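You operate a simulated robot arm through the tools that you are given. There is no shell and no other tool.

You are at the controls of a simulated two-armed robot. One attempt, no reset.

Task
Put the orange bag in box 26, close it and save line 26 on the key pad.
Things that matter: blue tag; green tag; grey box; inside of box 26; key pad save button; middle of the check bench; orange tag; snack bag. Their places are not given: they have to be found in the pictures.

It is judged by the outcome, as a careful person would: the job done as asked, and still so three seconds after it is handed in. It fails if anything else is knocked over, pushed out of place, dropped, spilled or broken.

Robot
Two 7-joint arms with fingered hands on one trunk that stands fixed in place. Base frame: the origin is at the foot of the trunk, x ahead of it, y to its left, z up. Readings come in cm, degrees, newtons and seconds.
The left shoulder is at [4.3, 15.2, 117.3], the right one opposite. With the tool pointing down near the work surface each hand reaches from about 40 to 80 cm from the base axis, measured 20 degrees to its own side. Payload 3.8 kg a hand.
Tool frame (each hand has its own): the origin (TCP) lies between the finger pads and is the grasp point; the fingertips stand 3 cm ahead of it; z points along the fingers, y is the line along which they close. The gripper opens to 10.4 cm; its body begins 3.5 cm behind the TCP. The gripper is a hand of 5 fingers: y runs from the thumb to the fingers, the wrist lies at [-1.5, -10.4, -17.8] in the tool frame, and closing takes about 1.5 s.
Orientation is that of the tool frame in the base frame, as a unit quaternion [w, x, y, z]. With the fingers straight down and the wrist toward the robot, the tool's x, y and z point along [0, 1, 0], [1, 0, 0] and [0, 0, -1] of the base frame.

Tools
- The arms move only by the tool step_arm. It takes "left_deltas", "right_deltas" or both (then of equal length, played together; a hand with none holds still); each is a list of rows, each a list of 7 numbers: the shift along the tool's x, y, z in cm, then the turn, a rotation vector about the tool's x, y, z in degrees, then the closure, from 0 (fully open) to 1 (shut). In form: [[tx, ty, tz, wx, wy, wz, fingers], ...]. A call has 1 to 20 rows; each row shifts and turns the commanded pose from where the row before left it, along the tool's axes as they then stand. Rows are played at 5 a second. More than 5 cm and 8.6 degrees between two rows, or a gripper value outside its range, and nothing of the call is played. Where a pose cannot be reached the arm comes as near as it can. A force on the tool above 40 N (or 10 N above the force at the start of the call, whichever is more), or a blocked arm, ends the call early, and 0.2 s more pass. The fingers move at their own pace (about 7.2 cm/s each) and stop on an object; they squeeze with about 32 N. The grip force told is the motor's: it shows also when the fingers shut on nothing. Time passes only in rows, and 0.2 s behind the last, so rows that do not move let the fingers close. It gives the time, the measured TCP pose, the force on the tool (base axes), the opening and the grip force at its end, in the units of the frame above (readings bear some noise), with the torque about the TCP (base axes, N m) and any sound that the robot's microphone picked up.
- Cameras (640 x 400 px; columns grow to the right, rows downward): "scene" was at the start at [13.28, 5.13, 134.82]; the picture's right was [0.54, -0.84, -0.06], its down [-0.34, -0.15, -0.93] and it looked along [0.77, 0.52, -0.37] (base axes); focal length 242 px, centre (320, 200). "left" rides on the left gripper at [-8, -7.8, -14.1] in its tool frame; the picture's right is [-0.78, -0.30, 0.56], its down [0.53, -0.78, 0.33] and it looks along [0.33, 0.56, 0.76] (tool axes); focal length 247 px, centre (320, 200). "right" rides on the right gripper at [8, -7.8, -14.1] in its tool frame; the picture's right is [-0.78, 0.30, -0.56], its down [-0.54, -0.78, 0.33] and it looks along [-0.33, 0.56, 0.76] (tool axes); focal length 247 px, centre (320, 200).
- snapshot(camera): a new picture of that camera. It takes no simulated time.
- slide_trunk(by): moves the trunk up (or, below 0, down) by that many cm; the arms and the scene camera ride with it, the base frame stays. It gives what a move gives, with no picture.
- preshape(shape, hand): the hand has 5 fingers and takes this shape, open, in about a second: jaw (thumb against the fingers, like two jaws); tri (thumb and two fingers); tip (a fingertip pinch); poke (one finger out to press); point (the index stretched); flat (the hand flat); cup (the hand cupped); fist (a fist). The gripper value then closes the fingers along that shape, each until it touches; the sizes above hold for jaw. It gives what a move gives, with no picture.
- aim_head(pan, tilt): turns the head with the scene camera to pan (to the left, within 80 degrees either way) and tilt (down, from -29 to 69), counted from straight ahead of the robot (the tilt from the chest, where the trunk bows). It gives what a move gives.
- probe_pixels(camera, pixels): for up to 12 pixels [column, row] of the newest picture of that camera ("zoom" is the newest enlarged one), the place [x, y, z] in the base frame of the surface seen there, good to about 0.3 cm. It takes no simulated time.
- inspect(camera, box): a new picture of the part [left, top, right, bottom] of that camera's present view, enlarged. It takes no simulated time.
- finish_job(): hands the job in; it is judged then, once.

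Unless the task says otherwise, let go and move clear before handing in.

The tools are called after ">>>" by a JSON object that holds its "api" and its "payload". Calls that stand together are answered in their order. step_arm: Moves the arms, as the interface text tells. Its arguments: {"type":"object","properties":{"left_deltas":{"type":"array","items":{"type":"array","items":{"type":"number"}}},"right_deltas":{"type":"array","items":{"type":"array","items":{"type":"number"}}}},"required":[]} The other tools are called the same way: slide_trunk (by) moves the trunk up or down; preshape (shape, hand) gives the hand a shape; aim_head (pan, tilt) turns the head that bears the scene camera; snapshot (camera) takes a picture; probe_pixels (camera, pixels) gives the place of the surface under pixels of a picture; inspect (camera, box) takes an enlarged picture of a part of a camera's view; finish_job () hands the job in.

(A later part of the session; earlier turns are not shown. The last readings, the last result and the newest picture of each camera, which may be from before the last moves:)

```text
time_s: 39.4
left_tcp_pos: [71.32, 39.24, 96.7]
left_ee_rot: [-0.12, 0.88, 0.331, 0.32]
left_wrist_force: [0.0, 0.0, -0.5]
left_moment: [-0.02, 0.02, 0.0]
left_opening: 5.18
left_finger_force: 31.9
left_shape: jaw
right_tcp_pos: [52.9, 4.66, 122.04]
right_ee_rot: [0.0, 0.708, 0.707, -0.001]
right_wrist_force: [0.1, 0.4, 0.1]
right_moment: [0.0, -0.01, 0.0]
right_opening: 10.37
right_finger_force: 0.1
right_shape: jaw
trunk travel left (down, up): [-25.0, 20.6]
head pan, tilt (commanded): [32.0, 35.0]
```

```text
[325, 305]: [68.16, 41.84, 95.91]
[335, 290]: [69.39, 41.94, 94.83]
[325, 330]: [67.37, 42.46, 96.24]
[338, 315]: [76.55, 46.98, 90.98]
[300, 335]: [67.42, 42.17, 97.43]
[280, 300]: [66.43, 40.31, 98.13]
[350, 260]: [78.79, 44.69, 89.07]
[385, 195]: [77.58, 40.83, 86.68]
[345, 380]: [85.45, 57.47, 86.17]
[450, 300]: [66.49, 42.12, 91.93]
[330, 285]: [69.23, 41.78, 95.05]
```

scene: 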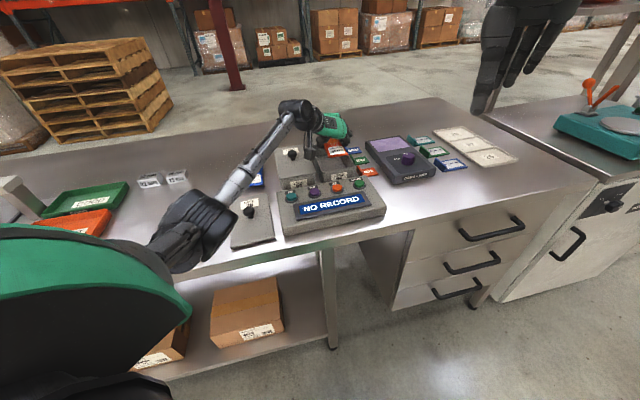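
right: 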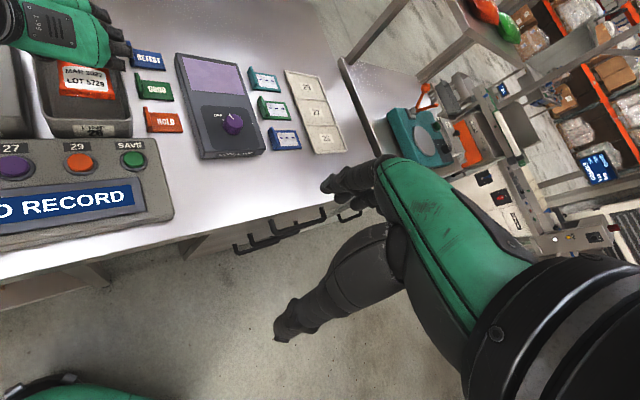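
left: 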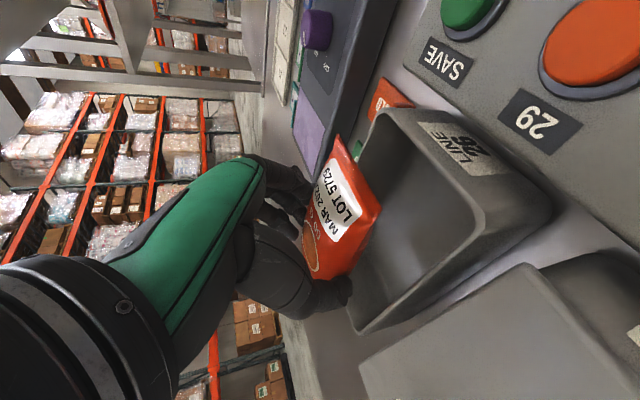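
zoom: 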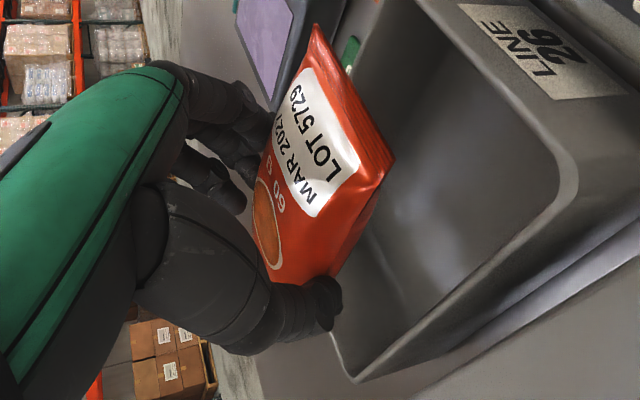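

The thumb tip is at z≈94.7, right over the left rim (91.9). I'll creep down 1.6 cm in small steps and watch for contact.

>>> {"api": "step_arm", "payload": {"left_deltas": [[-0.26, 0, 0.31, 0, 0, 0, 0.9], [-0.26, 0, 0.31, 0, 0, 0, 0.9], [-0.2, 0, 0.24, 0, 0, 0, 0.9], [-0.16, 0, 0.19, 0, 0, 0, 0.9], [-0.13, 0, 0.15, 0, 0, 0, 0.9], [0, 0, 0, 0, 0, 0, 0.9]]}}

>>> {"api": "snapshot", "payload": {"camera": "left"}}

>>> {"api": "inspect", "payload": {"camera": "left", "box": [240, 120, 440, 345]}}

>>> {"api": "inspect", "payload": {"camera": "scene", "box": [280, 90, 390, 200]}}

```text
time_s: 40.8
left_tcp_pos: [71.25, 39.21, 95.04]
left_ee_rot: [-0.12, 0.88, 0.331, 0.32]
left_wrist_force: [-0.2, 0.3, -0.3]
left_moment: [-0.02, 0.03, -0.01]
left_opening: 5.18
left_finger_force: 32.0
left_shape: jaw
right_tcp_pos: [52.86, 4.54, 122.09]
right_ee_rot: [0.0, 0.707, 0.707, -0.001]
right_wrist_force: [-0.9, -0.8, 1.1]
right_moment: [0.0, 0.02, 0.0]
right_opening: 10.36
right_finger_force: 0.1
right_shape: jaw
trunk travel left (down, up): [-25.0, 20.6]
head pan, tilt (commanded): [32.0, 35.0]
```

```text
taken
```

left: 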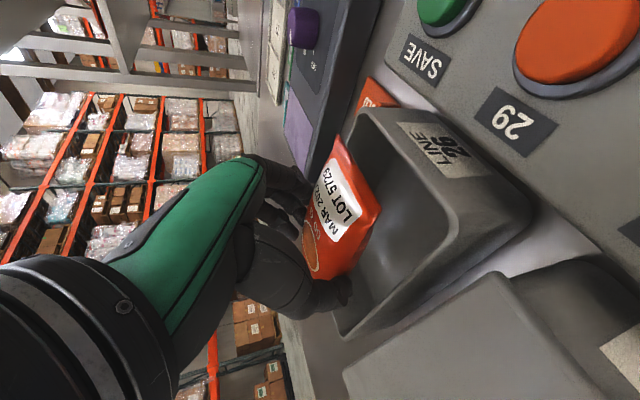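

```text
1.78 times, centred on (340, 232) of left
```

zoom: 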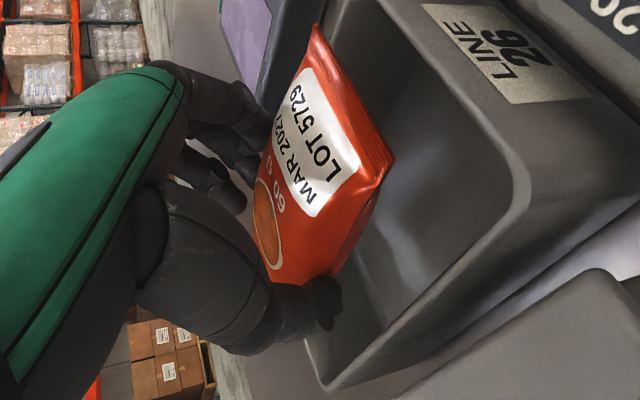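

```text
3.64 times, centred on (335, 145) of scene
```

zoom: 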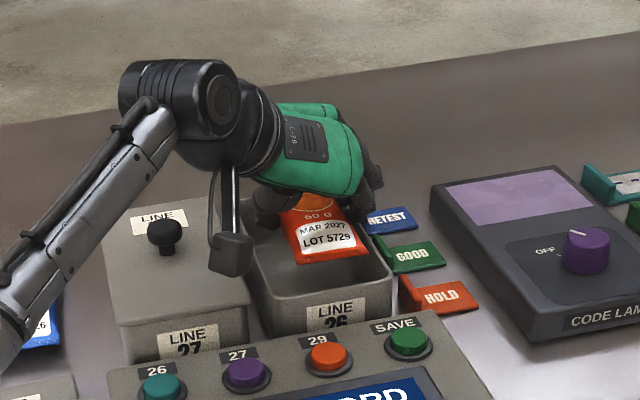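

There's no contact at z=95.0. The bag is between the walls at the far side and the thumb has about 1 cm left above the rim. I'll creep a little lower, watching the force.

>>> {"api": "step_arm", "payload": {"left_deltas": [[-0.1, 0, 0.115, 0, 0, 0, 0.9], [-0.1, 0, 0.115, 0, 0, 0, 0.9], [-0.1, 0, 0.115, 0, 0, 0, 0.9], [0, 0, 0, 0, 0, 0, 0.9]]}}

>>> {"api": "snapshot", "payload": {"camera": "left"}}

>>> {"api": "probe_pixels", "payload": {"camera": "left", "pixels": [[339, 140], [378, 207], [352, 268], [345, 282], [350, 292], [335, 300], [345, 335], [470, 250], [395, 120], [440, 290]]}}

```text
time_s: 41.8
left_tcp_pos: [71.19, 39.39, 94.47]
left_ee_rot: [-0.121, 0.88, 0.331, 0.32]
left_wrist_force: [0.2, 1.0, -0.3]
left_moment: [0.03, -0.02, -0.01]
left_opening: 5.17
left_finger_force: 31.7
left_shape: jaw
right_tcp_pos: [52.76, 4.55, 121.97]
right_ee_rot: [0.0, 0.707, 0.707, -0.001]
right_wrist_force: [-1.2, 0.0, 0.8]
right_moment: [0.03, -0.01, -0.03]
right_opening: 10.34
right_finger_force: 0.1
right_shape: jaw
trunk travel left (down, up): [-25.0, 20.6]
head pan, tilt (commanded): [32.0, 35.0]
```

```text
taken
```

left: 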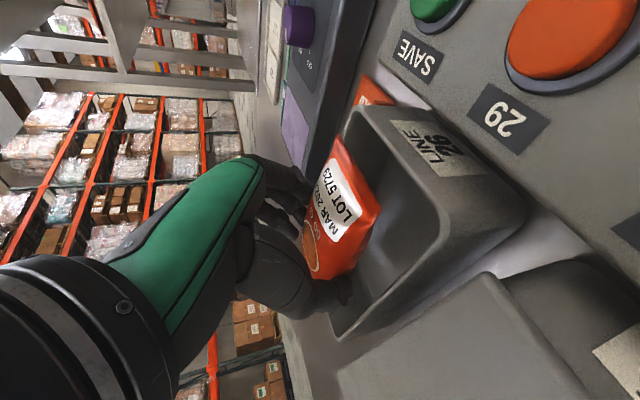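

```text
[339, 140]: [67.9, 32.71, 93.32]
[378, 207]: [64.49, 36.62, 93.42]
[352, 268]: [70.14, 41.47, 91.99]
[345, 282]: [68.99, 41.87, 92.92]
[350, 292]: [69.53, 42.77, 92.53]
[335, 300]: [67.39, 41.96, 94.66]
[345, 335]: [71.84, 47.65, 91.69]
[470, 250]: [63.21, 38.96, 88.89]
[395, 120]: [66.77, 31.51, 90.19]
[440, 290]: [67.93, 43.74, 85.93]
```

Still no contact. The bag's underside is now below the rim (edges at z≈92), leaving only a drop of about 3.5 cm. I'll release it with a limited opening so the thumb stays clear of box 27.

>>> {"api": "step_arm", "payload": {"left_deltas": [[0, 0, 0, 0, 0, 0, 0.28], [0, 0, 0, 0, 0, 0, 0.28], [0, 0, 0, 0, 0, 0, 0.28], [0, 0, 0, 0, 0, 0, 0.28], [0, 0, 0, 0, 0, 0, 0.28]]}}

>>> {"api": "snapshot", "payload": {"camera": "left"}}

>>> {"api": "snapshot", "payload": {"camera": "scene"}}

>>> {"api": "inspect", "payload": {"camera": "scene", "box": [280, 90, 390, 200]}}

>>> {"api": "inspect", "payload": {"camera": "right", "box": [0, 0, 160, 150]}}

```text
time_s: 43.0
left_tcp_pos: [71.31, 39.49, 94.58]
left_ee_rot: [-0.12, 0.879, 0.332, 0.32]
left_wrist_force: [-1.8, 1.1, 1.4]
left_moment: [0.01, -0.01, 0.03]
left_opening: 7.39
left_finger_force: 0.1
left_shape: jaw
right_tcp_pos: [52.82, 4.63, 122.16]
right_ee_rot: [0.0, 0.708, 0.707, -0.001]
right_wrist_force: [-0.2, -0.5, -0.6]
right_moment: [0.03, 0.03, -0.01]
right_opening: 10.36
right_finger_force: 0.2
right_shape: jaw
trunk travel left (down, up): [-25.0, 20.6]
head pan, tilt (commanded): [32.0, 35.0]
```

```text
taken
```

left: 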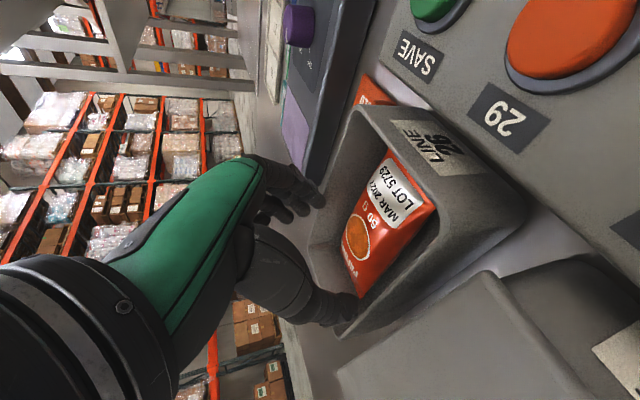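

```text
taken
```

scene: 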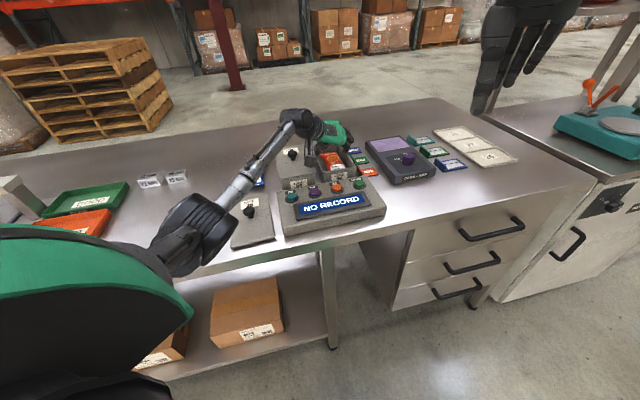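

```text
3.64 times, centred on (335, 145) of scene
```

zoom: 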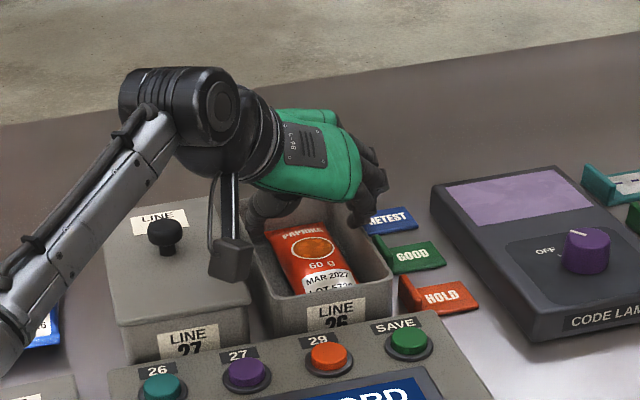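

```text
2.67 times, centred on (80, 75) of right
```

zoom: 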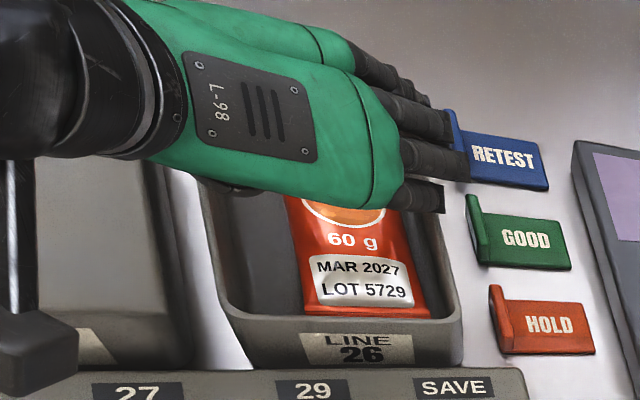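

The orange bag is lying inside box 26, below the rim. I'll raise the hand straight up and check the bag with a clear view.

>>> {"api": "step_arm", "payload": {"left_deltas": [[0.39, 0, -0.46, 0, 0, 0, 0.28], [0.64, 0, -0.77, 0, 0, 0, 0.28], [0.96, 0, -1.15, 0, 0, 0, 0.28], [1.29, 0, -1.53, 0, 0, 0, 0.28], [1.29, 0, -1.53, 0, 0, 0, 0.2], [1.29, 0, -1.53, 0, 0, 0, 0.1], [1.29, 0, -1.53, 0, 0, 0, 0], [0, 0, 0, 0, 0, 0, 0]]}}

>>> {"api": "snapshot", "payload": {"camera": "left"}}

>>> {"api": "snapshot", "payload": {"camera": "scene"}}

>>> {"api": "inspect", "payload": {"camera": "scene", "box": [280, 90, 390, 200]}}

>>> {"api": "probe_pixels", "payload": {"camera": "zoom", "pixels": [[315, 245], [295, 235], [330, 270], [280, 240], [330, 235], [300, 285], [352, 285], [250, 215], [385, 260], [300, 200]]}}

```text
time_s: 44.8
left_tcp_pos: [71.35, 39.28, 105.57]
left_ee_rot: [-0.12, 0.88, 0.331, 0.32]
left_wrist_force: [0.6, 0.3, 0.1]
left_moment: [-0.01, -0.01, -0.02]
left_opening: 10.34
left_finger_force: 0.1
left_shape: jaw
right_tcp_pos: [52.91, 4.6, 122.06]
right_ee_rot: [0.0, 0.707, 0.707, -0.001]
right_wrist_force: [0.3, -0.3, 0.2]
right_moment: [-0.01, 0.05, -0.01]
right_opening: 10.35
right_finger_force: 0.1
right_shape: jaw
trunk travel left (down, up): [-25.0, 20.6]
head pan, tilt (commanded): [32.0, 35.0]
```

```text
taken
```

left: 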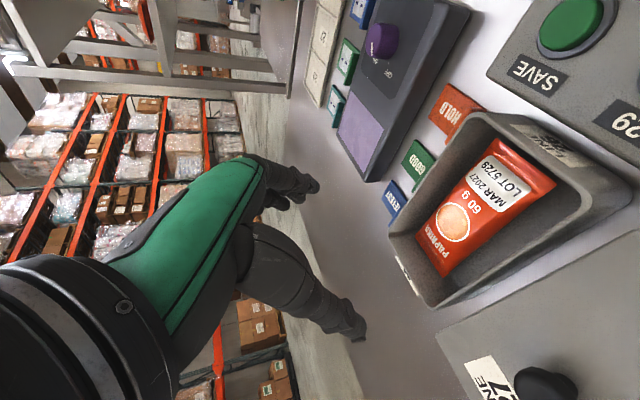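

```text
taken
```

scene: 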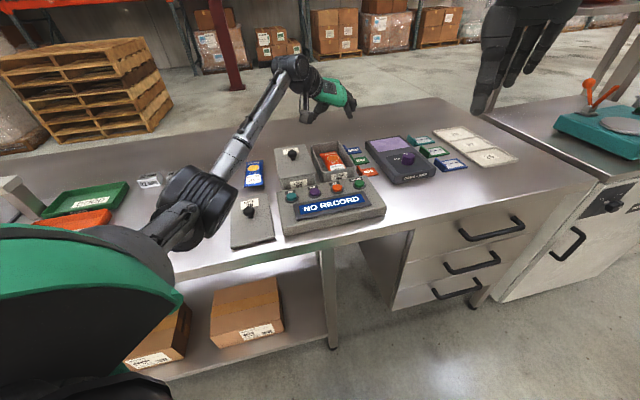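

```text
3.64 times, centred on (335, 145) of scene
```

zoom: 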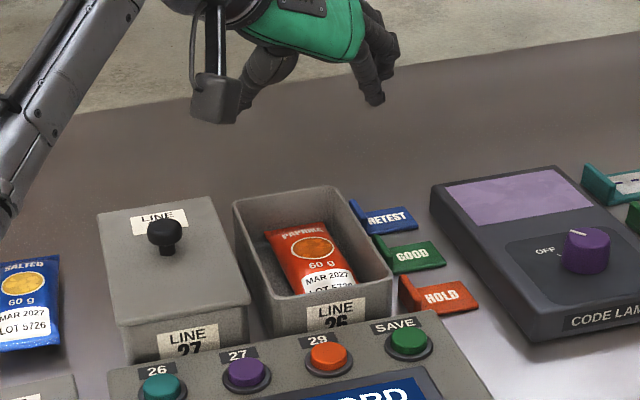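

```text
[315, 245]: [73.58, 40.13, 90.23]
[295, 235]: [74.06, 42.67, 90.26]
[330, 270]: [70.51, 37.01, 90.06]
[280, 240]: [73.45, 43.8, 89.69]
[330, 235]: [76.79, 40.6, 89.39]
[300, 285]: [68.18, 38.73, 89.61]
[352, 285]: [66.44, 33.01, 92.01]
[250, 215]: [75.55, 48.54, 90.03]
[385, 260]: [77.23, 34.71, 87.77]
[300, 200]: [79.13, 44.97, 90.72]
```

The bag sits flat in box 26 with its top at z≈90.2, below the rim at 91.8, so the lid will fit. I'll check that the box hasn't moved, then bring the hand back toward the lid.

>>> {"api": "probe_pixels", "payload": {"camera": "zoom", "pixels": [[236, 205], [338, 188], [390, 271], [274, 296], [253, 250], [365, 228], [330, 285], [288, 196]]}}

>>> {"api": "step_arm", "payload": {"left_deltas": [[-0.35, -1.2, -0.4, 0, 0, 0, 0], [-0.7, -2.34, -0.78, 0, 0, 0, 0], [-0.7, -2.34, -0.78, 0, 0, 0, 0], [-0.7, -2.34, -0.78, 0, 0, 0, 0], [-0.7, -2.34, -0.78, 0, 0, 0, 0], [-0.7, -2.34, -0.78, 0, 0, 0, 0], [-0.7, -2.34, -0.78, 0, 0, 0, 0], [-0.7, -2.34, -0.78, 0, 0, 0, 0], [-0.7, -2.34, -0.78, 0, 0, 0, 0], [-0.7, -2.34, -0.78, 0, 0, 0, 0], [-0.35, -1.2, -0.4, 0, 0, 0, 0]]}}

>>> {"api": "step_arm", "payload": {"left_deltas": [[0, 0, 0, 0, -6.67, 0, 0], [0, 0, 0, 0, -6.67, 0, 0], [0, 0, 0, 0, -6.67, 0, 0], [0, 0, 0, 0, -6.67, 0, 0], [0, 0, 0, 0, -6.67, 0, 0], [0, 0, 0, 0, -6.65, 0, 0], [0, 0, 0, 0, 0, -8.13, 0], [0, 0, 0, 0, 0, -8.13, 0], [0, 0, 0, 0, 0, -8.13, 0], [0, 0, 0, 0, 0, -8.13, 0], [0, 0, 0, 0, 0, -8.13, 0], [0, 0, 0, 0, 0, -8.15, 0], [0, 0, 0, 0, 0, 0, 0]]}}

>>> {"api": "snapshot", "payload": {"camera": "scene"}}

>>> {"api": "snapshot", "payload": {"camera": "left"}}

```text
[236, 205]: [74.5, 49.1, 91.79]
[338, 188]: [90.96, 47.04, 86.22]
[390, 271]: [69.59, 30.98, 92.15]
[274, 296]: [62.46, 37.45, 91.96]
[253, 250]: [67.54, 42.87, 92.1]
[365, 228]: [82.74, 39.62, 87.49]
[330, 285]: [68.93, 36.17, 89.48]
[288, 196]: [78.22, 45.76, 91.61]
```

```text
time_s: 47.2
left_tcp_pos: [48.18, 49.97, 107.2]
left_ee_rot: [-0.12, 0.88, 0.331, 0.319]
left_wrist_force: [1.0, 0.1, 0.3]
left_moment: [0.01, 0.02, 0.01]
left_opening: 10.35
left_finger_force: 0.1
left_shape: jaw
right_tcp_pos: [52.8, 4.55, 122.06]
right_ee_rot: [0.0, 0.707, 0.707, 0.0]
right_wrist_force: [0.1, 0.3, -0.7]
right_moment: [-0.04, 0.02, -0.01]
right_opening: 10.38
right_finger_force: 0.0
right_shape: jaw
trunk travel left (down, up): [-25.0, 20.6]
head pan, tilt (commanded): [32.0, 35.0]
```

```text
time_s: 50.0
left_tcp_pos: [48.14, 50.18, 107.31]
left_ee_rot: [0.0, 0.706, 0.708, 0.0]
left_wrist_force: [-0.3, 0.1, 0.6]
left_moment: [0.02, 0.05, 0.02]
left_opening: 10.37
left_finger_force: 0.1
left_shape: jaw
right_tcp_pos: [52.72, 4.55, 121.98]
right_ee_rot: [-0.001, 0.707, 0.707, -0.001]
right_wrist_force: [0.5, -0.1, 0.2]
right_moment: [0.02, 0.03, 0.01]
right_opening: 10.37
right_finger_force: 0.0
right_shape: jaw
trunk travel left (down, up): [-25.0, 20.6]
head pan, tilt (commanded): [32.0, 35.0]
```

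```text
taken
```

scene: 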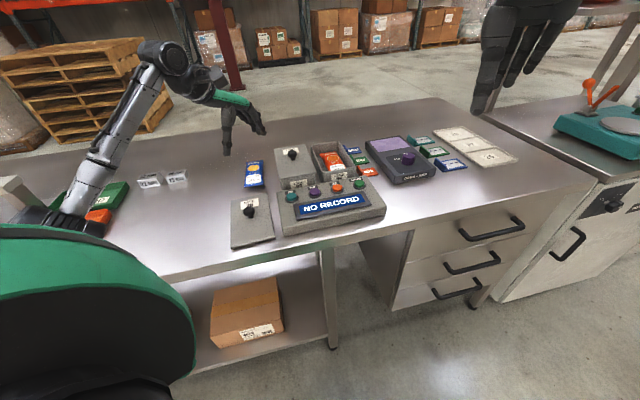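

```text
taken
```

left: 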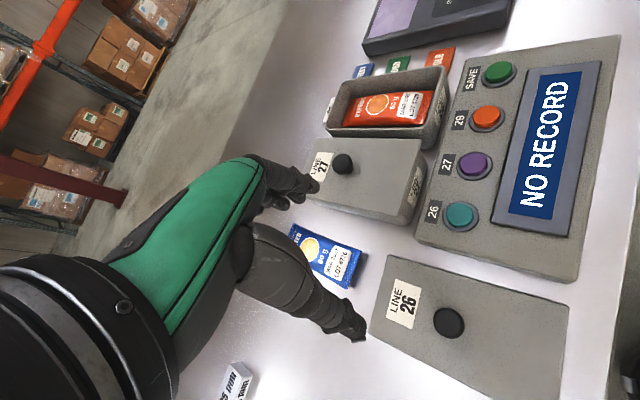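

The hand is upright again. The left arm's elbow looks close to the coloured trays on the left (scene (90,205)), so I'll check that it isn't touching them.

>>> {"api": "inspect", "payload": {"camera": "scene", "box": [0, 130, 200, 260]}}

>>> {"api": "probe_pixels", "payload": {"camera": "zoom", "pixels": [[250, 230], [310, 260], [390, 170], [370, 250], [220, 300], [170, 290], [400, 200], [345, 190], [30, 250]]}}

```text
3.08 times, centred on (100, 195) of scene
```

zoom: 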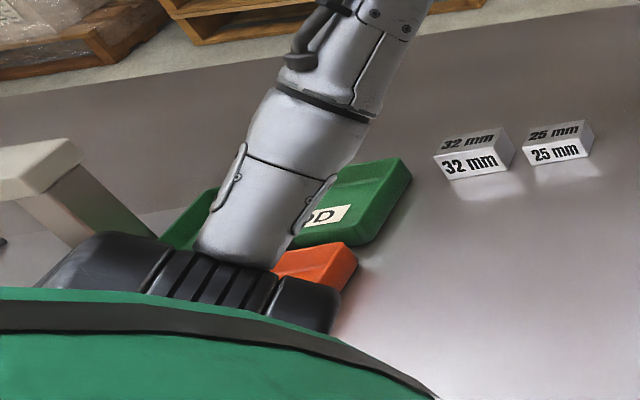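

```text
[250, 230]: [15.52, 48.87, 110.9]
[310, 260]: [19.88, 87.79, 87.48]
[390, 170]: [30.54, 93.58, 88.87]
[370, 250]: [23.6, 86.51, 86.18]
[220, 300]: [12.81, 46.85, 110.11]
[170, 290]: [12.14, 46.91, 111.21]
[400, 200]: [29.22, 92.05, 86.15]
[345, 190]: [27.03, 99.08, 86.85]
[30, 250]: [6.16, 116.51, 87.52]
```

The elbow is at z≈110, well above the trays, so there's no contact. Now I'll probe the lid's knob and corners on the bench.

>>> {"api": "probe_pixels", "payload": {"camera": "left", "pixels": [[448, 322], [438, 320], [458, 322], [448, 312], [448, 334], [390, 258], [372, 330], [562, 305], [420, 280], [500, 340]]}}

>>> {"api": "inspect", "payload": {"camera": "scene", "box": [215, 185, 295, 260]}}

>>> {"api": "probe_pixels", "payload": {"camera": "zoom", "pixels": [[275, 195], [275, 210], [130, 145], [385, 120], [470, 425], [125, 500], [300, 300]]}}

```text
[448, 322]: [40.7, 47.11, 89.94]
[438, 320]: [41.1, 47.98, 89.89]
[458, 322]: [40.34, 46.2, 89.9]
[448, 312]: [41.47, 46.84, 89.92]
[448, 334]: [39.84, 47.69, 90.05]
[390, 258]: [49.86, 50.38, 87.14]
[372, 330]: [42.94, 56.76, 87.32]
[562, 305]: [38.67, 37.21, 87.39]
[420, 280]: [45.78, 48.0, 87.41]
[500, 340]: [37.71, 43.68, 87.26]
```

```text
5.33 times, centred on (255, 222) of scene
```

zoom: 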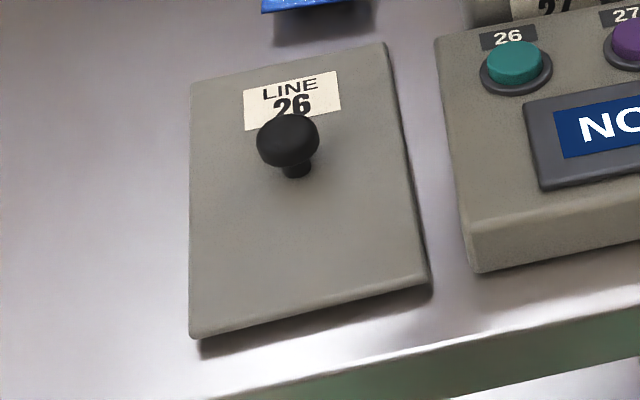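

```text
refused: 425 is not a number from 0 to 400
```

The knob is at (40.7,47.05). The lid may have turned slightly in my grip, so I'll measure its edges and the box's edges accurately to match their angle.

>>> {"api": "probe_pixels", "payload": {"camera": "zoom", "pixels": [[192, 86], [383, 46], [426, 280], [191, 334], [192, 200], [405, 160], [192, 280], [395, 105], [418, 235], [290, 66], [310, 308], [288, 140]]}}

>>> {"api": "inspect", "payload": {"camera": "scene", "box": [300, 135, 370, 195]}}

```text
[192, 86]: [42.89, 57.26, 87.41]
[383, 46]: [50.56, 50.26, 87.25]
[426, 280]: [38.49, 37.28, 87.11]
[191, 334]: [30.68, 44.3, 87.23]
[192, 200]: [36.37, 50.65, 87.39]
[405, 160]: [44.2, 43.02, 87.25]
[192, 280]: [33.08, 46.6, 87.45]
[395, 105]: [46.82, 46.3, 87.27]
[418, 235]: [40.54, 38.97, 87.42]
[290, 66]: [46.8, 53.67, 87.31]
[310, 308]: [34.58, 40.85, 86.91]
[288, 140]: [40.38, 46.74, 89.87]
```

```text
6.67 times, centred on (335, 165) of scene
```

zoom: 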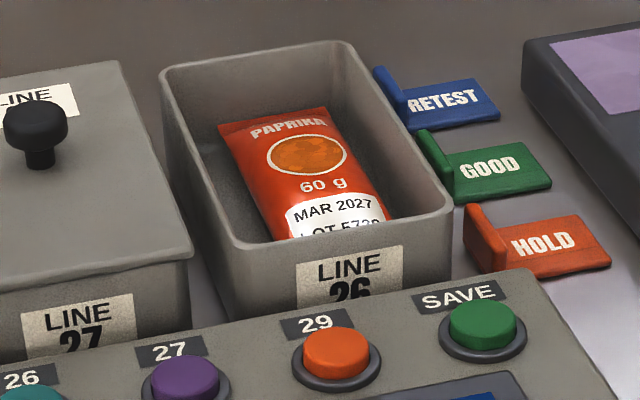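

The lid on the bench lies at about 47.2° with its centre at (40.66,47.25). I'll sample the box rim more densely for a precise angle and centre.

>>> {"api": "probe_pixels", "payload": {"camera": "zoom", "pixels": [[176, 112], [203, 170], [226, 220], [366, 78], [400, 131], [434, 184], [275, 246], [345, 231], [415, 217], [205, 67], [255, 58], [310, 48]]}}

>>> {"api": "inspect", "payload": {"camera": "left", "box": [310, 50, 470, 160]}}

```text
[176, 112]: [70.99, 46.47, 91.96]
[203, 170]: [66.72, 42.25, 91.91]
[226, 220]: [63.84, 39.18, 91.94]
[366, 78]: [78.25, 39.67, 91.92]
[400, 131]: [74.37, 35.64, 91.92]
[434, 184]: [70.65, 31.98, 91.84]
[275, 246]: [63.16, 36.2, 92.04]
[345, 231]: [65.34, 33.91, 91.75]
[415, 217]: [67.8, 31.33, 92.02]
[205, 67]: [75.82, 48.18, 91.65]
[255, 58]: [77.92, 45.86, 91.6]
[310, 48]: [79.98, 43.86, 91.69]
```

```text
3.64 times, centred on (390, 105) of left
```

zoom: 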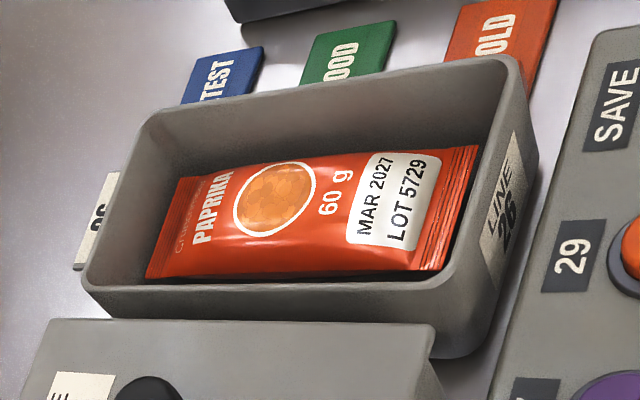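

The box is centred at (71.56,39.96) at about 44.6°, and the lid lies about 2.6° off that, so I'll correct it when placing. Now I'll go down over the knob at (40.65,46.95).

>>> {"api": "step_arm", "payload": {"left_deltas": [[-0.8, -1.87, 1.5, 0, 0, 0, 0], [-0.8, -1.87, 1.5, 0, 0, 0, 0], [-0.8, -1.87, 1.5, 0, 0, 0, 0], [-0.83, -1.88, 1.5, 0, 0, 0, 0], [0, 0, 1.7, 0, 0, 0, 0], [0, 0, 1.7, 0, 0, 0, 0], [0, 0, 1.5, 0, 0, 0, 0], [0, 0, 1.0, 0, 0, 0, 0], [0, 0, 0, 0, 0, 0, 0]]}}

>>> {"api": "snapshot", "payload": {"camera": "left"}}

>>> {"api": "probe_pixels", "payload": {"camera": "left", "pixels": [[340, 250], [330, 250], [350, 250], [340, 240], [340, 262]]}}

```text
time_s: 52.0
left_tcp_pos: [40.74, 47.09, 95.4]
left_ee_rot: [0.0, 0.707, 0.707, 0.0]
left_wrist_force: [0.4, 0.6, 0.1]
left_moment: [0.04, 0.0, 0.04]
left_opening: 10.38
left_finger_force: 0.0
left_shape: jaw
right_tcp_pos: [52.75, 4.44, 122.07]
right_ee_rot: [-0.001, 0.708, 0.707, 0.0]
right_wrist_force: [0.5, -0.2, 0.5]
right_moment: [-0.01, 0.02, 0.02]
right_opening: 10.35
right_finger_force: 0.0
right_shape: jaw
trunk travel left (down, up): [-25.0, 20.6]
head pan, tilt (commanded): [32.0, 35.0]
```

```text
taken
```

left: 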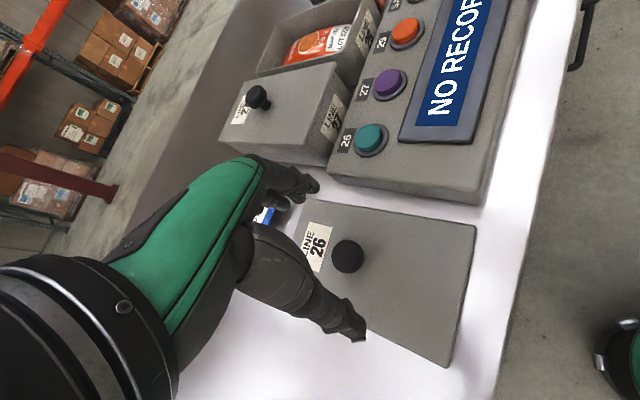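

```text
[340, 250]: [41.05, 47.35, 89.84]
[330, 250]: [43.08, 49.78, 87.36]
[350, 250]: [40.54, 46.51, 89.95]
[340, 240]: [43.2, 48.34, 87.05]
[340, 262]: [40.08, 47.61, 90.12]
```

The knob shows at (348,256). I'll refine its centre before the last bit of descent.

>>> {"api": "probe_pixels", "payload": {"camera": "left", "pixels": [[348, 256], [338, 256], [358, 256], [348, 245], [348, 267], [342, 250], [354, 250], [354, 262], [342, 262]]}}

```text
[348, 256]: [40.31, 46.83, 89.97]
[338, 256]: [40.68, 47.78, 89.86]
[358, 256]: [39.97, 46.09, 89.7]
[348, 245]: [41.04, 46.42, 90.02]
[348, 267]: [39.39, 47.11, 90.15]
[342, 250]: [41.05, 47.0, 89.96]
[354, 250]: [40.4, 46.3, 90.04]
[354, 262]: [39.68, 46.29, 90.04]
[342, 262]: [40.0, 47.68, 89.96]
```

The knob centre is about (40.4,46.9). I'll nudge slightly, go down to z≈91.1 and close on it.

>>> {"api": "step_arm", "payload": {"left_deltas": [[-0.1, -0.2, 1.0, 0, 0, 0, 0], [0, 0, 1.3, 0, 0, 0, 0], [0, 0, 1.3, 0, 0, 0, 0], [0, 0, 0.7, 0, 0, 0, 0], [0, 0, 0, 0, 0, 0, 0], [0, 0, 0, 0, 0, 0, 0.3], [0, 0, 0, 0, 0, 0, 0.5], [0, 0, 0, 0, 0, 0, 0.65], [0, 0, 0, 0, 0, 0, 0.75], [0, 0, 0, 0, 0, 0, 0.85], [0, 0, 0, 0, 0, 0, 1], [0, 0, 0, 0, 0, 0, 1], [0, 0, 0, 0, 0, 0, 1], [0, 0, 0, 0, 0, 0, 1]]}}

>>> {"api": "snapshot", "payload": {"camera": "left"}}

>>> {"api": "snapshot", "payload": {"camera": "scene"}}

>>> {"api": "inspect", "payload": {"camera": "scene", "box": [215, 185, 295, 260]}}

>>> {"api": "probe_pixels", "payload": {"camera": "zoom", "pixels": [[192, 86], [383, 46], [426, 280], [191, 334]]}}

```text
time_s: 55.0
left_tcp_pos: [40.31, 46.84, 90.98]
left_ee_rot: [0.0, 0.707, 0.707, 0.0]
left_wrist_force: [0.2, -0.5, -0.6]
left_moment: [0.02, -0.05, 0.0]
left_opening: 2.07
left_finger_force: 32.0
left_shape: jaw
right_tcp_pos: [52.95, 4.6, 122.03]
right_ee_rot: [0.0, 0.707, 0.707, 0.0]
right_wrist_force: [0.0, -0.7, 0.0]
right_moment: [-0.01, 0.03, 0.0]
right_opening: 10.34
right_finger_force: 0.1
right_shape: jaw
trunk travel left (down, up): [-25.0, 20.6]
head pan, tilt (commanded): [32.0, 35.0]
```

```text
taken
```

left: 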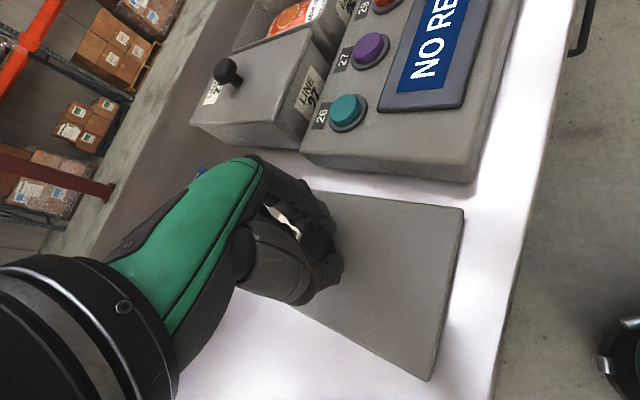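

```text
taken
```

scene: 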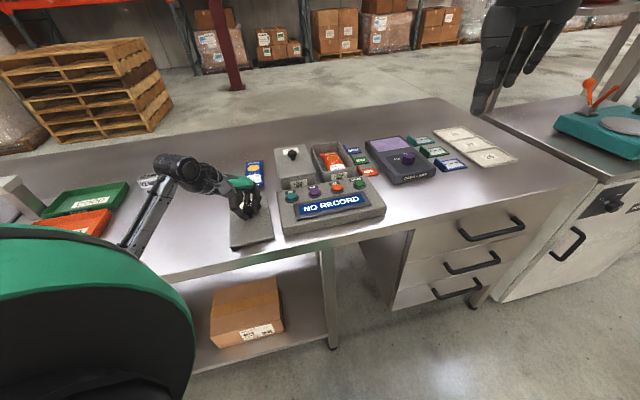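

```text
5.33 times, centred on (255, 222) of scene
```

zoom: 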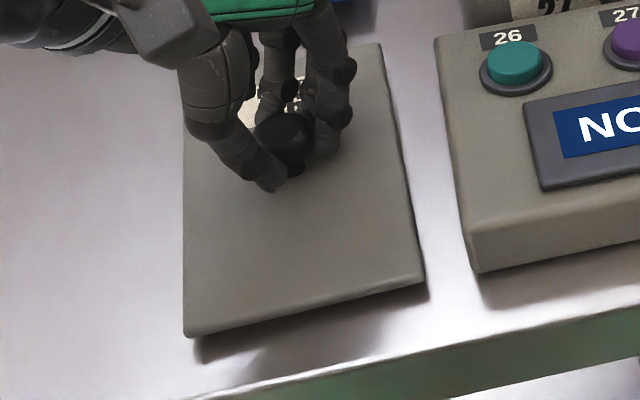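

```text
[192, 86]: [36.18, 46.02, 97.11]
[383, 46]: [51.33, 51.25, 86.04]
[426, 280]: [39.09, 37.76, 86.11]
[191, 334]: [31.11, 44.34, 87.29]
```

The knob is gripped (opening 2.07, 32 N). I'll lift the lid to z≈104, the same height I used before.

>>> {"api": "step_arm", "payload": {"left_deltas": [[0, 0, -0.5, 0, 0, 0, 1], [0, 0, -1.0, 0, 0, 0, 1], [0, 0, -1.7, 0, 0, 0, 1], [0, 0, -2.0, 0, 0, 0, 1], [0, 0, -2.0, 0, 0, 0, 1], [0, 0, -2.0, 0, 0, 0, 1], [0, 0, -2.0, 0, 0, 0, 1], [0, 0, -1.3, 0, 0, 0, 1], [0, 0, -0.5, 0, 0, 0, 1], [0, 0, 0, 0, 0, 0, 1]]}}

>>> {"api": "snapshot", "payload": {"camera": "left"}}

>>> {"api": "snapshot", "payload": {"camera": "scene"}}

>>> {"api": "inspect", "payload": {"camera": "scene", "box": [190, 130, 290, 220]}}

```text
time_s: 57.2
left_tcp_pos: [40.39, 46.84, 103.95]
left_ee_rot: [0.0, 0.707, 0.707, 0.0]
left_wrist_force: [0.5, 0.1, -0.6]
left_moment: [0.01, 0.03, -0.01]
left_opening: 2.03
left_finger_force: 31.8
left_shape: jaw
right_tcp_pos: [52.8, 4.58, 122.21]
right_ee_rot: [0.0, 0.707, 0.707, 0.0]
right_wrist_force: [0.0, 1.1, 0.0]
right_moment: [0.05, -0.03, -0.03]
right_opening: 10.35
right_finger_force: 0.0
right_shape: jaw
trunk travel left (down, up): [-25.0, 20.6]
head pan, tilt (commanded): [32.0, 35.0]
```

```text
taken
```

left: 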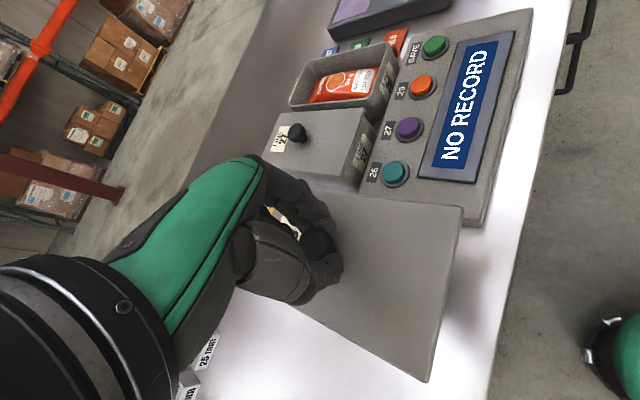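

```text
taken
```

scene: 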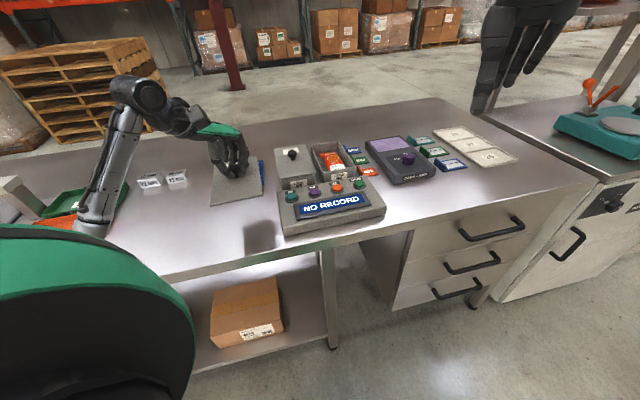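

```text
4.44 times, centred on (240, 175) of scene
```

zoom: 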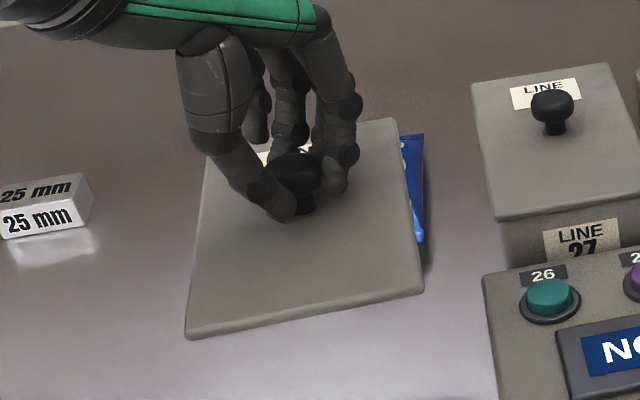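

The lid is held level. I'll carry it back over box 26 at this height and turn it 2.6° clockwise to match the box, then measure before lowering.

>>> {"api": "step_arm", "payload": {"left_deltas": [[-0.3, 1.3, 0, 0, 0, 0, 1], [-0.607, 2.56, 0, 0, 0, 0, 1], [-0.607, 2.56, 0, 0, 0, 0, 1], [-0.607, 2.56, 0, 0, 0, 0, 1], [-0.607, 2.56, 0, 0, 0, 0, 1], [-0.607, 2.56, 0, 0, 0, 0, 1], [-0.607, 2.56, 0, 0, 0, 0, 1], [-0.607, 2.56, 0, 0, 0, 0, 1], [-0.607, 2.56, 0, 0, 0, 0, 1], [-0.607, 2.56, 0, 0, 0, 0, 1], [-0.607, 2.56, 0, 0, 0, 0, 1], [-0.607, 2.56, 0, 0, 0, 0, 1], [-0.31, 1.3, 0, 0, 0, 0, 1], [0, 0, 0, 0, 0, 1.3, 1], [0, 0, 0, 0, 0, 1.3, 1], [0, 0, 0, 0, 0, 0, 1]]}}

>>> {"api": "snapshot", "payload": {"camera": "left"}}

>>> {"api": "snapshot", "payload": {"camera": "right"}}

>>> {"api": "snapshot", "payload": {"camera": "scene"}}

>>> {"api": "inspect", "payload": {"camera": "scene", "box": [290, 100, 380, 190]}}

```text
time_s: 60.6
left_tcp_pos: [71.24, 39.47, 103.9]
left_ee_rot: [-0.001, 0.723, 0.691, 0.0]
left_wrist_force: [-0.1, -0.2, -0.8]
left_moment: [0.01, -0.04, -0.03]
left_opening: 2.04
left_finger_force: 32.1
left_shape: jaw
right_tcp_pos: [52.9, 4.47, 121.98]
right_ee_rot: [0.0, 0.707, 0.707, 0.0]
right_wrist_force: [-0.7, 0.0, -0.1]
right_moment: [-0.04, 0.0, -0.04]
right_opening: 10.37
right_finger_force: 0.0
right_shape: jaw
trunk travel left (down, up): [-25.0, 20.6]
head pan, tilt (commanded): [32.0, 35.0]
```

```text
taken
```

left: 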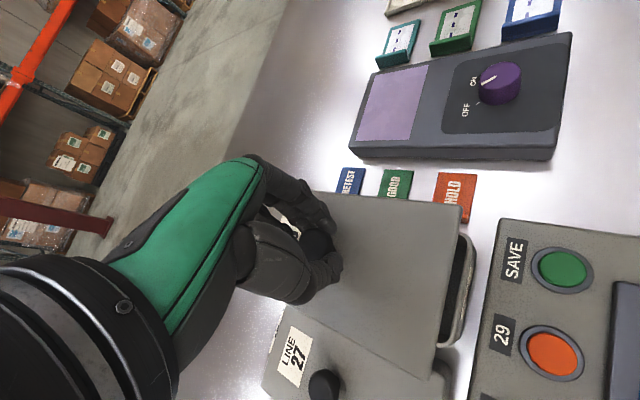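

```text
taken
```

right: 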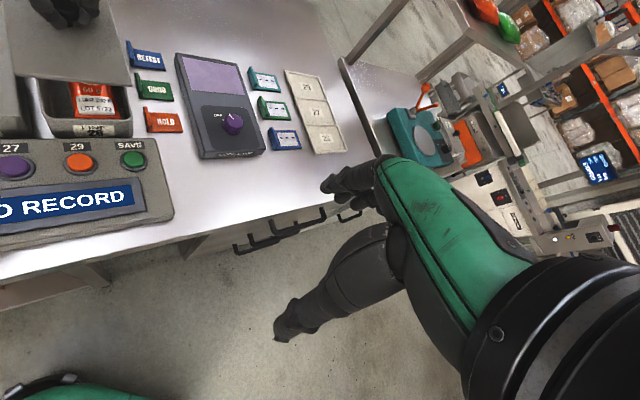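

```text
taken
```

scene: 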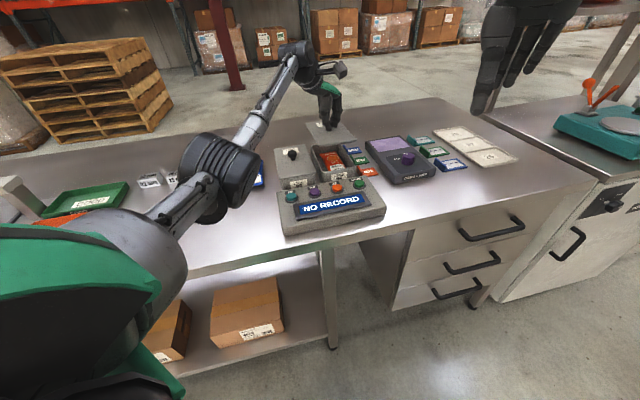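

```text
4.44 times, centred on (335, 145) of scene
```

zoom: 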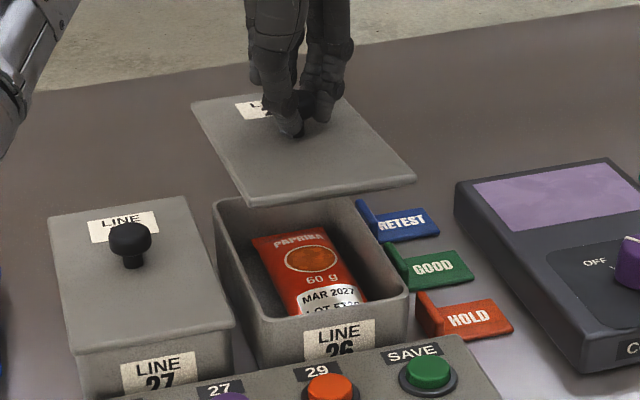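

I can see the lid above the box in the scene zoom. I'll sample its edges to compare with the rim.

>>> {"api": "probe_pixels", "payload": {"camera": "zoom", "pixels": [[202, 116], [223, 150], [246, 188], [362, 132], [386, 154], [408, 174], [266, 197], [330, 188], [400, 179], [198, 104], [225, 99], [300, 160]]}}

>>> {"api": "inspect", "payload": {"camera": "left", "box": [270, 160, 490, 390]}}

```text
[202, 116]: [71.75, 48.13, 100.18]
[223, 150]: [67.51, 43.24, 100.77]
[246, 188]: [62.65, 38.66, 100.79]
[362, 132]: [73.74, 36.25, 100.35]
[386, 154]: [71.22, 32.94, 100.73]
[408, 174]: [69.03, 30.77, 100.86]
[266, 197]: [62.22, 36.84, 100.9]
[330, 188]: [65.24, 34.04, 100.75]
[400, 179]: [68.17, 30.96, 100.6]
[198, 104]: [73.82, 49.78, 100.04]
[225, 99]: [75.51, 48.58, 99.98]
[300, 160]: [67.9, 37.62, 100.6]
```

```text
1.74 times, centred on (380, 275) of left
```

zoom: 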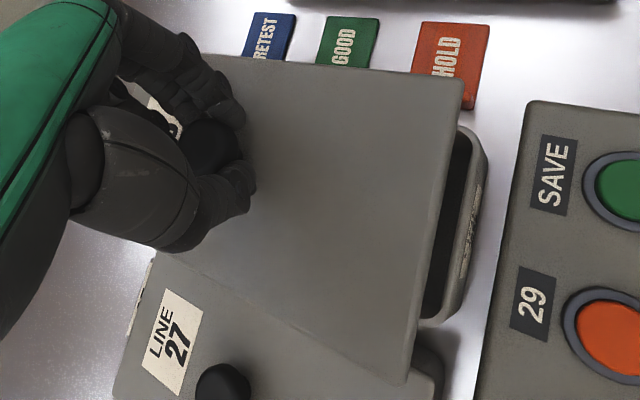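

The lid is about 0.3 cm too far left (centre a0 22.0 against the box's 22.35), and its near end rides about 0.8 cm high. I'll cross-check with samples from the left camera.

>>> {"api": "probe_pixels", "payload": {"camera": "left", "pixels": [[350, 194], [400, 199], [452, 206], [458, 225], [449, 285], [437, 355], [428, 374], [392, 351], [350, 327], [400, 280], [350, 220]]}}

>>> {"api": "probe_pixels", "payload": {"camera": "right", "pixels": [[15, 70], [70, 78], [125, 84], [115, 40], [120, 60], [129, 80], [40, 60], [80, 60], [105, 30]]}}

```text
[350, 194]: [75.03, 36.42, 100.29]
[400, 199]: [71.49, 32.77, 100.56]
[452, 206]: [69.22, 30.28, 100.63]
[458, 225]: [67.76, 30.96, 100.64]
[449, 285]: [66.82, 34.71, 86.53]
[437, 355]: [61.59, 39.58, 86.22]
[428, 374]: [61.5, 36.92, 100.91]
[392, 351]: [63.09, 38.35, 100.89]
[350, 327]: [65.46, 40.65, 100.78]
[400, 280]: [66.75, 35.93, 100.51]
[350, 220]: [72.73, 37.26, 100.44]
```

```text
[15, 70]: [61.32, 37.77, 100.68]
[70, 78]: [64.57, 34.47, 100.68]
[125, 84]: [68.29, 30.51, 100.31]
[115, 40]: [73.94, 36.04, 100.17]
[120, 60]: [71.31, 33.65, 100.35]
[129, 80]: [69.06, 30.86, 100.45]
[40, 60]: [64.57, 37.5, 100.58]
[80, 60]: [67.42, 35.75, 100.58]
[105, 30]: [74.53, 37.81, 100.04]
```

The different cameras put the lid centre within about 0.1–0.2 cm of the box centre and the angle within about 1°, and the original grasp pose agrees. The lid is only pitched about 2.7° (finger side low), so I'll level it and lower to about 1.5 cm above the rim.

>>> {"api": "step_arm", "payload": {"left_deltas": [[-0.05, 0, 0.5, -1.35, 0, 0, 1], [-0.03, 0, 1.0, -1.35, 0, 0, 1], [0, 0, 1.5, 0, 0, 0, 1], [0, 0, 1.5, 0, 0, 0, 1], [0, 0, 0.8, 0, 0, 0, 1], [0, 0, 0, 0, 0, 0, 1]]}}

>>> {"api": "snapshot", "payload": {"camera": "left"}}

>>> {"api": "snapshot", "payload": {"camera": "scene"}}

>>> {"api": "inspect", "payload": {"camera": "scene", "box": [300, 120, 370, 190]}}

>>> {"api": "inspect", "payload": {"camera": "right", "box": [0, 0, 180, 150]}}

```text
time_s: 62.0
left_tcp_pos: [71.34, 39.48, 98.56]
left_ee_rot: [0.017, 0.723, 0.69, 0.015]
left_wrist_force: [1.2, 0.9, -0.3]
left_moment: [0.01, 0.0, -0.01]
left_opening: 2.05
left_finger_force: 32.3
left_shape: jaw
right_tcp_pos: [52.88, 4.51, 122.03]
right_ee_rot: [-0.001, 0.707, 0.707, -0.001]
right_wrist_force: [-0.1, 0.0, 0.2]
right_moment: [-0.02, 0.0, 0.0]
right_opening: 10.32
right_finger_force: 0.2
right_shape: jaw
trunk travel left (down, up): [-25.0, 20.6]
head pan, tilt (commanded): [32.0, 35.0]
```

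```text
taken
```

left: 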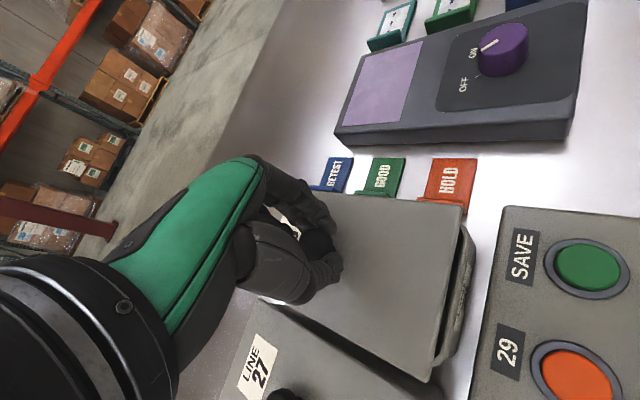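

```text
taken
```

scene: 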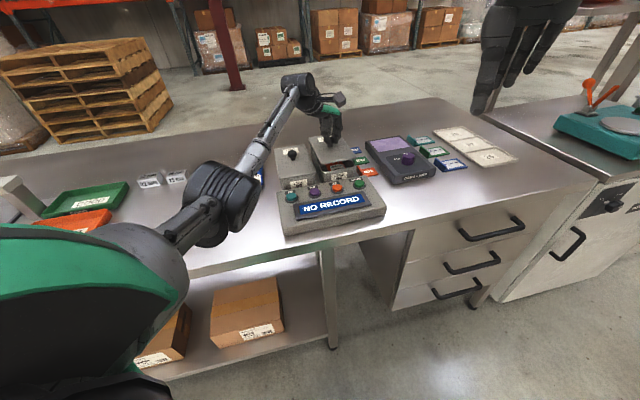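

```text
5.71 times, centred on (335, 155) of scene
```

zoom: 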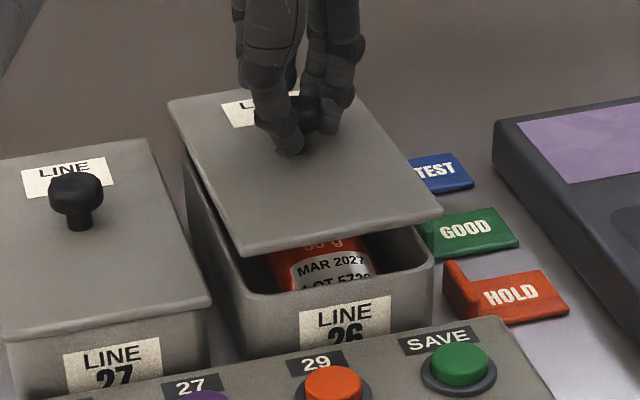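

```text
2.67 times, centred on (90, 75) of right
```

zoom: 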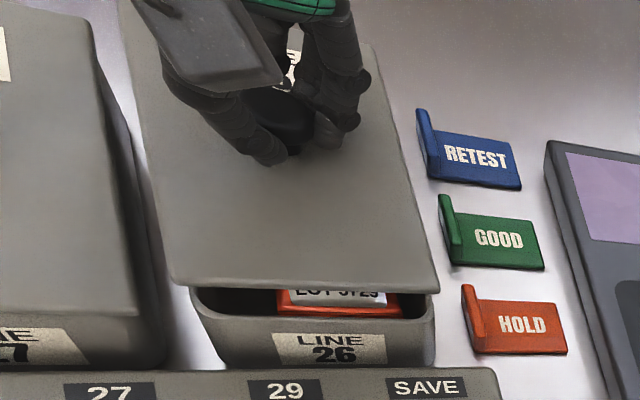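

The lid is just above the box. Comparing edge slopes in both zooms, the lid looks about 2–4° counter-clockwise of the box, so I'll probe both near edges precisely.

>>> {"api": "probe_pixels", "payload": {"camera": "zoom", "pixels": [[182, 281], [240, 284], [300, 286], [360, 287], [428, 287], [215, 316], [260, 322], [320, 325], [375, 326], [415, 322], [150, 200], [410, 210]]}}

>>> {"api": "inspect", "payload": {"camera": "scene", "box": [310, 125, 362, 175]}}

```text
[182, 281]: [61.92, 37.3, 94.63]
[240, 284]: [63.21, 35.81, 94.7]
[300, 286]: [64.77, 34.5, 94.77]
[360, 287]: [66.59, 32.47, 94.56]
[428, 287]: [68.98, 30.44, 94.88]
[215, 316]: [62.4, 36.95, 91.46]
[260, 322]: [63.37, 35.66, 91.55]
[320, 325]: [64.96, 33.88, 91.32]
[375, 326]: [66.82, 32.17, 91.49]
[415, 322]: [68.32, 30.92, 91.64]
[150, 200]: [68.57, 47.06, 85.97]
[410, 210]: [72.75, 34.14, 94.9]
```

```text
8.00 times, centred on (336, 150) of scene
```

zoom: 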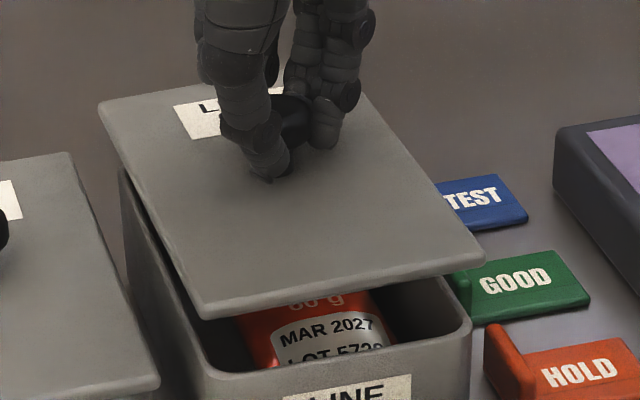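

Probing gives the lid about 1.3° counter-clockwise of the box. I'll check its level too, using the scene zoom.

>>> {"api": "probe_pixels", "payload": {"camera": "zoom", "pixels": [[106, 108], [130, 160], [165, 228], [205, 300], [225, 305], [345, 278], [470, 250], [440, 210], [400, 150], [375, 115], [150, 97], [320, 220]]}}

```text
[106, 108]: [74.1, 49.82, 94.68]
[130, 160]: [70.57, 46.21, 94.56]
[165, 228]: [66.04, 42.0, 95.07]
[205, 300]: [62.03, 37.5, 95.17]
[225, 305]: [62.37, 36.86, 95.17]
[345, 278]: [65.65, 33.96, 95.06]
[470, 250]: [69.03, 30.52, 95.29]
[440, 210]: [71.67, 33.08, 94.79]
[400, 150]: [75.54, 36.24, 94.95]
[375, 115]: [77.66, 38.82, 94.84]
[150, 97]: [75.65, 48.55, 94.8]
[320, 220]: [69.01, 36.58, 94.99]
```

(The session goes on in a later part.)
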